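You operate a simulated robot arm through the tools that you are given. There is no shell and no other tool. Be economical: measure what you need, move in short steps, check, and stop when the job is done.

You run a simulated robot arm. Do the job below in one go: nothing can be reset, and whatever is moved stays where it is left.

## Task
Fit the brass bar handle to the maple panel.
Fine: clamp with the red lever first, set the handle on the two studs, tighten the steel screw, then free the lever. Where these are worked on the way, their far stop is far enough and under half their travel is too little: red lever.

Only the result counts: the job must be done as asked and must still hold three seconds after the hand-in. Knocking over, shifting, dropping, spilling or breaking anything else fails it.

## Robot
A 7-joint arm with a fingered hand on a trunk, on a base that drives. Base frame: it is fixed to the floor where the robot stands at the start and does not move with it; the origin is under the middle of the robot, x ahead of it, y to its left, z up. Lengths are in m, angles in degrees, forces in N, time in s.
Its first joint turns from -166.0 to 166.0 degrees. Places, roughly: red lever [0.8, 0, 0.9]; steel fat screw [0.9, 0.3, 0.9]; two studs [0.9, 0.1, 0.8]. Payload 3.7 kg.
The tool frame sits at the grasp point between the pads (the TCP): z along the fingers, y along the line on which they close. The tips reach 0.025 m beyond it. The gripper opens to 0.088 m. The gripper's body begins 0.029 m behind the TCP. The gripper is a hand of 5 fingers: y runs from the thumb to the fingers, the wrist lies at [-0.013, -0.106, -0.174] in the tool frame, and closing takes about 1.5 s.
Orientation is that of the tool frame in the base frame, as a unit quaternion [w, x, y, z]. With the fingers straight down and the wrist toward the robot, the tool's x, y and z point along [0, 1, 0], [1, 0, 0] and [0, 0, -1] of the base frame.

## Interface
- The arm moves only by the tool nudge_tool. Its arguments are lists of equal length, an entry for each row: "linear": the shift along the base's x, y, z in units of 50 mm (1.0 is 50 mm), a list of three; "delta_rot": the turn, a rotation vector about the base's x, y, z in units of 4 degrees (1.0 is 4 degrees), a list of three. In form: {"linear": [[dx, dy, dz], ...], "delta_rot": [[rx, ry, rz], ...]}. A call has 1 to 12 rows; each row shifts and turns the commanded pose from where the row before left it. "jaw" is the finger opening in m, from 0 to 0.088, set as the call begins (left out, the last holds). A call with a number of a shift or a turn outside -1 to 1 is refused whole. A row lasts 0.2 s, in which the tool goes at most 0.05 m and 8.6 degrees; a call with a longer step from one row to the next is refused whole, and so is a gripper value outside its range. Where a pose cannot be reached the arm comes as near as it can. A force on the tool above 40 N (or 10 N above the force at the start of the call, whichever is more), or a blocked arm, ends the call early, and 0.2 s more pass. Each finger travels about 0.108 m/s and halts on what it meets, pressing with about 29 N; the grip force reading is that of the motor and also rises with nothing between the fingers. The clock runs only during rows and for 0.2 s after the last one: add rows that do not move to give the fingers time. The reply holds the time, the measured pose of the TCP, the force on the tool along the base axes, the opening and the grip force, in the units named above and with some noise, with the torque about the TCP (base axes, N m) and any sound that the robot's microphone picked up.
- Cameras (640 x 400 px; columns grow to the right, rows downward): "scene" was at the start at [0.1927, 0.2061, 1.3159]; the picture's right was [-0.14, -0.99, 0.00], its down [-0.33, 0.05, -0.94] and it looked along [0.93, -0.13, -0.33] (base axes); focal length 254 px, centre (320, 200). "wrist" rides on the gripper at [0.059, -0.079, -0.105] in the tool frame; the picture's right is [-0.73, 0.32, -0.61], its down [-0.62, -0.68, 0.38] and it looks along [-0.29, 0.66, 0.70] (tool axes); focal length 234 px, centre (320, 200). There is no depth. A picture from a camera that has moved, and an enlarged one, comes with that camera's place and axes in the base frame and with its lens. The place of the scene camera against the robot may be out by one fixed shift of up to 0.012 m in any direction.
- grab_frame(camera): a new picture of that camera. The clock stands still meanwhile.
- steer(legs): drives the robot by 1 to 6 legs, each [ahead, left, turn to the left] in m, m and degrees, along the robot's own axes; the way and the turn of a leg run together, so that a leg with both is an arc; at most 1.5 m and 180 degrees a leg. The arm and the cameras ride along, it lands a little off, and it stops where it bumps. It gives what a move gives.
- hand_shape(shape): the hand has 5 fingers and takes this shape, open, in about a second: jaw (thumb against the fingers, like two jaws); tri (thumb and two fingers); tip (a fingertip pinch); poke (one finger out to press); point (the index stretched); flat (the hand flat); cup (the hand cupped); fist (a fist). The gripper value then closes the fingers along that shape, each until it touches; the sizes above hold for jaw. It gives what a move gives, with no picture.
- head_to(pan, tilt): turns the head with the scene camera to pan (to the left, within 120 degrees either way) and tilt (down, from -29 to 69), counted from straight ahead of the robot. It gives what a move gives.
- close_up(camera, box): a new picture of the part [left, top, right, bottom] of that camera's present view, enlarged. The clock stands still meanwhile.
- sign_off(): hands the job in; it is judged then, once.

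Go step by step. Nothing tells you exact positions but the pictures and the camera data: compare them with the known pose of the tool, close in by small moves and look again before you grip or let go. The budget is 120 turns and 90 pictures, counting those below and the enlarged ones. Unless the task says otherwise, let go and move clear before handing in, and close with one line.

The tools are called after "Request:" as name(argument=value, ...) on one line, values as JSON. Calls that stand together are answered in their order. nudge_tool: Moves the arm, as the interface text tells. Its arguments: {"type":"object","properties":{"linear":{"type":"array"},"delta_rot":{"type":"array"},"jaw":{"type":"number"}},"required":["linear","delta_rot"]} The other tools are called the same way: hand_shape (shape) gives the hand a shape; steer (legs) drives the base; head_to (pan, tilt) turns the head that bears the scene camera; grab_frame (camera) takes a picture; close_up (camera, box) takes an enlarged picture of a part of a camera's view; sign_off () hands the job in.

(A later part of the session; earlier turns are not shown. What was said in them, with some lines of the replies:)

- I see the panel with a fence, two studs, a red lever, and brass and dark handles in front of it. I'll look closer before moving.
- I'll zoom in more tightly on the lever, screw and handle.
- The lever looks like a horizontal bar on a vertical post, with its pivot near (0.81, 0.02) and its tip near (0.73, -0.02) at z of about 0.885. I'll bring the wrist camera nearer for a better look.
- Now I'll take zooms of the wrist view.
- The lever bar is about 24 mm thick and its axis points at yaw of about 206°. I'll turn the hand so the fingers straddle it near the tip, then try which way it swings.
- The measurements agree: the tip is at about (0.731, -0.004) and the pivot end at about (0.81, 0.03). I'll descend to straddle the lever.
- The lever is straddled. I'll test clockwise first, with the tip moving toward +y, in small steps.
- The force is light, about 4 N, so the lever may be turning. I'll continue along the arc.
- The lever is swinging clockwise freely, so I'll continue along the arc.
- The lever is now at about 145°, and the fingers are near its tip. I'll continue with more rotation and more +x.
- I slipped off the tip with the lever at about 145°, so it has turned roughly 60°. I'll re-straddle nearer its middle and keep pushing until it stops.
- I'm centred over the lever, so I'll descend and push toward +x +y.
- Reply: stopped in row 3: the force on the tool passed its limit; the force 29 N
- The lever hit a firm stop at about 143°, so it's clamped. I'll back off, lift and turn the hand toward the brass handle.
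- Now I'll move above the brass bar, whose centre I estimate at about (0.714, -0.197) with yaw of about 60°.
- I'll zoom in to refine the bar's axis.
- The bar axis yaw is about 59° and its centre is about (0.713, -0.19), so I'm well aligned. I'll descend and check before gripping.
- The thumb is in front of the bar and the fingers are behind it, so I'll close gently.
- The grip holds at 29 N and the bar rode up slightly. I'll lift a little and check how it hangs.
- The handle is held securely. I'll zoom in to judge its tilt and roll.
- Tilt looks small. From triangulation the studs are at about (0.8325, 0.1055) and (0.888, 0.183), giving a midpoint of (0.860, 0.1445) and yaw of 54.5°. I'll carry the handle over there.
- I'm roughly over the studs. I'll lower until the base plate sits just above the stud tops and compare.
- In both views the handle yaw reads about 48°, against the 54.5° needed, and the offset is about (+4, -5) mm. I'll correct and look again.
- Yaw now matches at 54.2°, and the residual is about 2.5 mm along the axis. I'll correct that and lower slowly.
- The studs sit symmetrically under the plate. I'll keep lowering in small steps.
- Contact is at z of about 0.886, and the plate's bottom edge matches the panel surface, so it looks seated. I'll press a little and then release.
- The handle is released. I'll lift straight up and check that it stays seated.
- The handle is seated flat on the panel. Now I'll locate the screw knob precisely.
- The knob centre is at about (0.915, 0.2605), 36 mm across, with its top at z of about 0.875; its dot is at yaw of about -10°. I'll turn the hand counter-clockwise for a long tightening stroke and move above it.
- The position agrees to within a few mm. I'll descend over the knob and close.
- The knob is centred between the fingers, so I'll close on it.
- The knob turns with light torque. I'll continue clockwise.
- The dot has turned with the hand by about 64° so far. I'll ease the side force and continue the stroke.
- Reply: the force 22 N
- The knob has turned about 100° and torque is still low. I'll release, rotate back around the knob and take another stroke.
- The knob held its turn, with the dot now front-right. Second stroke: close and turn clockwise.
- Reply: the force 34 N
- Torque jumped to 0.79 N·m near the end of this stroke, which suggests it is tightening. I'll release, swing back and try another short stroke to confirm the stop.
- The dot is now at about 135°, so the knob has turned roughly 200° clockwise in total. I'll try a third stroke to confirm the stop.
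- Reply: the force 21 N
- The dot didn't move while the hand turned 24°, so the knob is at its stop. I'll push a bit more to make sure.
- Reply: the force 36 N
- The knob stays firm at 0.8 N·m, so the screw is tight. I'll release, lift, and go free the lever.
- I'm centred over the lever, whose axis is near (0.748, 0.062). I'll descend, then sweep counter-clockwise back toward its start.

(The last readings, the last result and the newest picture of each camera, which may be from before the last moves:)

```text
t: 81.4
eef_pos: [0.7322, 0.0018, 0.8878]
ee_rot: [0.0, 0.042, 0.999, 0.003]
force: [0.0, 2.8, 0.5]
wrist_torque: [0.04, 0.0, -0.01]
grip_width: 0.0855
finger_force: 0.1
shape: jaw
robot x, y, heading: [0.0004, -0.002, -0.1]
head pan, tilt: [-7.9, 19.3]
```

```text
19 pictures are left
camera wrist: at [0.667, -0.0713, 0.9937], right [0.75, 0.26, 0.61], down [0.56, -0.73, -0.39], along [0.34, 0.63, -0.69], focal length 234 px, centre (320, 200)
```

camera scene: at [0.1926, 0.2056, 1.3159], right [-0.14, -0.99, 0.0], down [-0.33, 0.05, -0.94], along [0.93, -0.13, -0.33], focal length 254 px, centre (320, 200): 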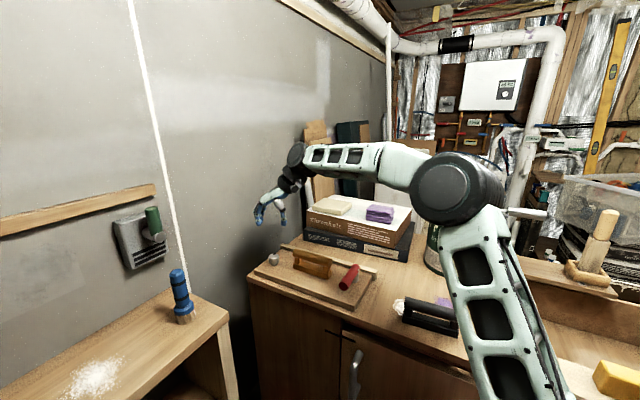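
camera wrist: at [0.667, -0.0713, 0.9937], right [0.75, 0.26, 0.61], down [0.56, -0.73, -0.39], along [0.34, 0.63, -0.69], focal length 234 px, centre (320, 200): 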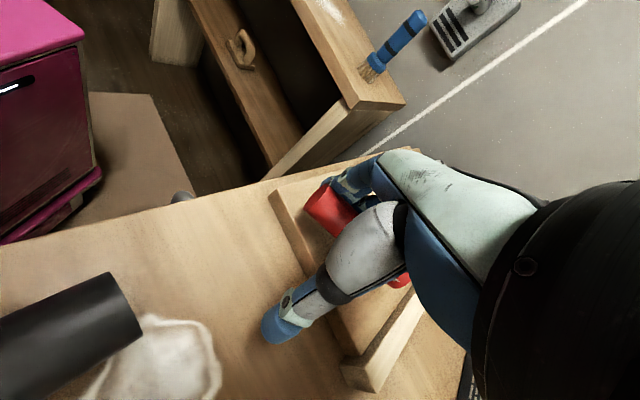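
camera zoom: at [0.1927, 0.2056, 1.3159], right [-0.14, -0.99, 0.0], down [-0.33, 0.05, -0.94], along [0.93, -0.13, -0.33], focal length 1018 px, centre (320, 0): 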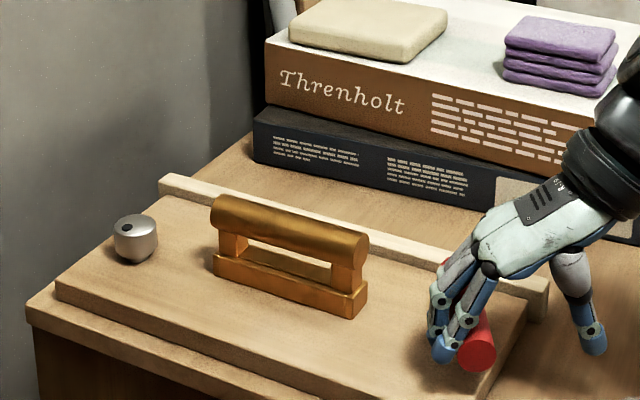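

The lever is following, so I'll continue to its original stop.

Request:
nudge_tool(linear=[[0.05, -0.08, 0], [0.05, -0.08, 0], [0.05, -0.08, 0], [0.05, -0.08, 0], [0.05, -0.08, 0], [0.05, -0.08, 0], [0.05, -0.08, 0], [0.06, -0.08, 0]], delta_rot=[[0, 0, 1], [0, 0, 1], [0, 0, 1], [0, 0, 1], [0, 0, 1], [0, 0, 1], [0, 0, 1], [0, 0, 1]])

Request:
nudge_tool(linear=[[0.08, -0.1, 0], [0.08, -0.1, 0], [0.08, -0.1, 0]], delta_rot=[[0, 0, 0.5], [0, 0, 0.5], [0, 0, 0]])

Request:
close_up(camera="scene", box=[270, 220, 410, 310])

```text
t: 83.2
eef_pos: [0.7524, -0.031, 0.8882]
ee_rot: [-0.001, -0.235, 0.972, 0.002]
force: [-0.8, 2.0, 0.1]
wrist_torque: [0.03, 0.03, -0.04]
grip_width: 0.0859
finger_force: 0.0
shape: jaw
robot x, y, heading: [0.0022, -0.004, 0.0]
head pan, tilt: [-7.9, 19.3]
```

```text
t: 84.0
eef_pos: [0.7631, -0.0419, 0.8884]
ee_rot: [-0.002, -0.271, 0.963, 0.002]
force: [-17.2, 22.7, -3.5]
wrist_torque: [-0.07, 0.09, 0.34]
grip_width: 0.0866
finger_force: 0.0
shape: jaw
robot x, y, heading: [0.0051, -0.0035, -0.2]
head pan, tilt: [-7.9, 19.3]
```

```text
4.44 times, centred on (340, 265) of scene
camera zoom: at [0.192, 0.2066, 1.3159], right [-0.14, -0.99, 0.0], down [-0.33, 0.05, -0.94], along [0.93, -0.13, -0.33], focal length 1131 px, centre (231, -89)
```

zoom: 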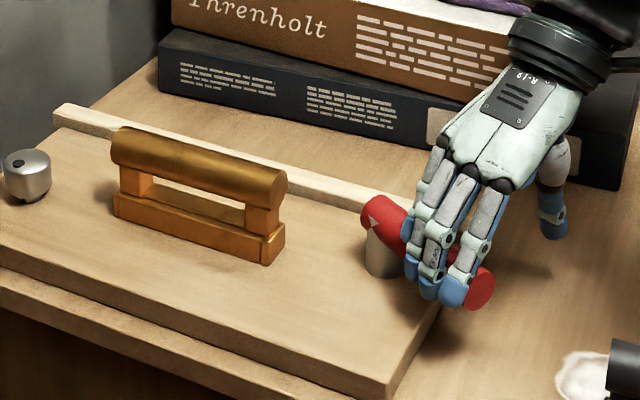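

The lever is back at its original position against a firm stop. I'll back off, lift clear and do a final check.

Request:
nudge_tool(linear=[[-0.2, 0.33, 0], [0, 0, 0.5], [0, 0, 0.8], [0, 0, 0.8], [0, 0, 0.8], [-0.5, -0.5, 0.3], [-0.5, -0.5, 0.3]], delta_rot=[[0, 0, 0], [0, 0, 0], [0, 0, 0], [0, 0, 0], [0, 0, 0], [0, 0, 0], [0, 0, 0]])

Request:
close_up(camera="scene", box=[250, 220, 410, 320])

Request:
grab_frame(camera="scene")

```text
t: 85.6
eef_pos: [0.7048, -0.0771, 1.0637]
ee_rot: [-0.001, -0.269, 0.963, 0.002]
force: [0.0, -0.5, 0.5]
wrist_torque: [-0.01, 0.01, 0.04]
grip_width: 0.0853
finger_force: 0.2
shape: jaw
robot x, y, heading: [0.0018, 0.0018, -0.0]
head pan, tilt: [-7.9, 19.3]
```

```text
4.00 times, centred on (330, 270) of scene
camera zoom: at [0.1928, 0.2057, 1.3159], right [-0.14, -0.99, 0.0], down [-0.33, 0.05, -0.94], along [0.93, -0.13, -0.33], focal length 1018 px, centre (280, -80)
```

zoom: 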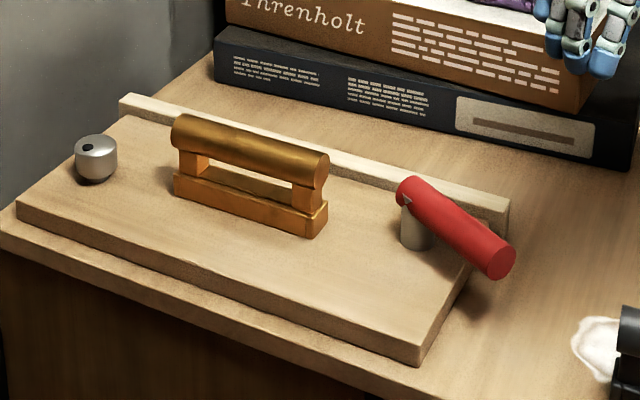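

```text
16 pictures are left
camera scene: at [0.1928, 0.2057, 1.3159], right [-0.14, -0.99, 0.0], down [-0.33, 0.05, -0.94], along [0.93, -0.13, -0.33], focal length 254 px, centre (320, 200)
```

scene: 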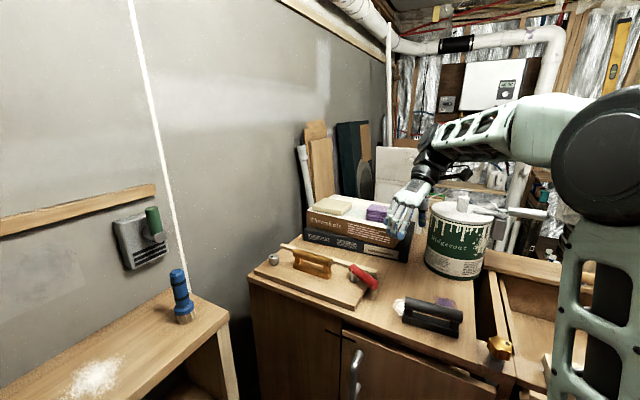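

The handle sits on the studs, the screw is tight, the lever is back at its start, and everything else looks where it was. I'm handing in now.

Request:
sign_off()

```text
The job is handed in.
```

The brass handle is on the two studs, the steel screw was tightened to its stop with the red lever clamped, and the lever is now freed; the job is handed in.
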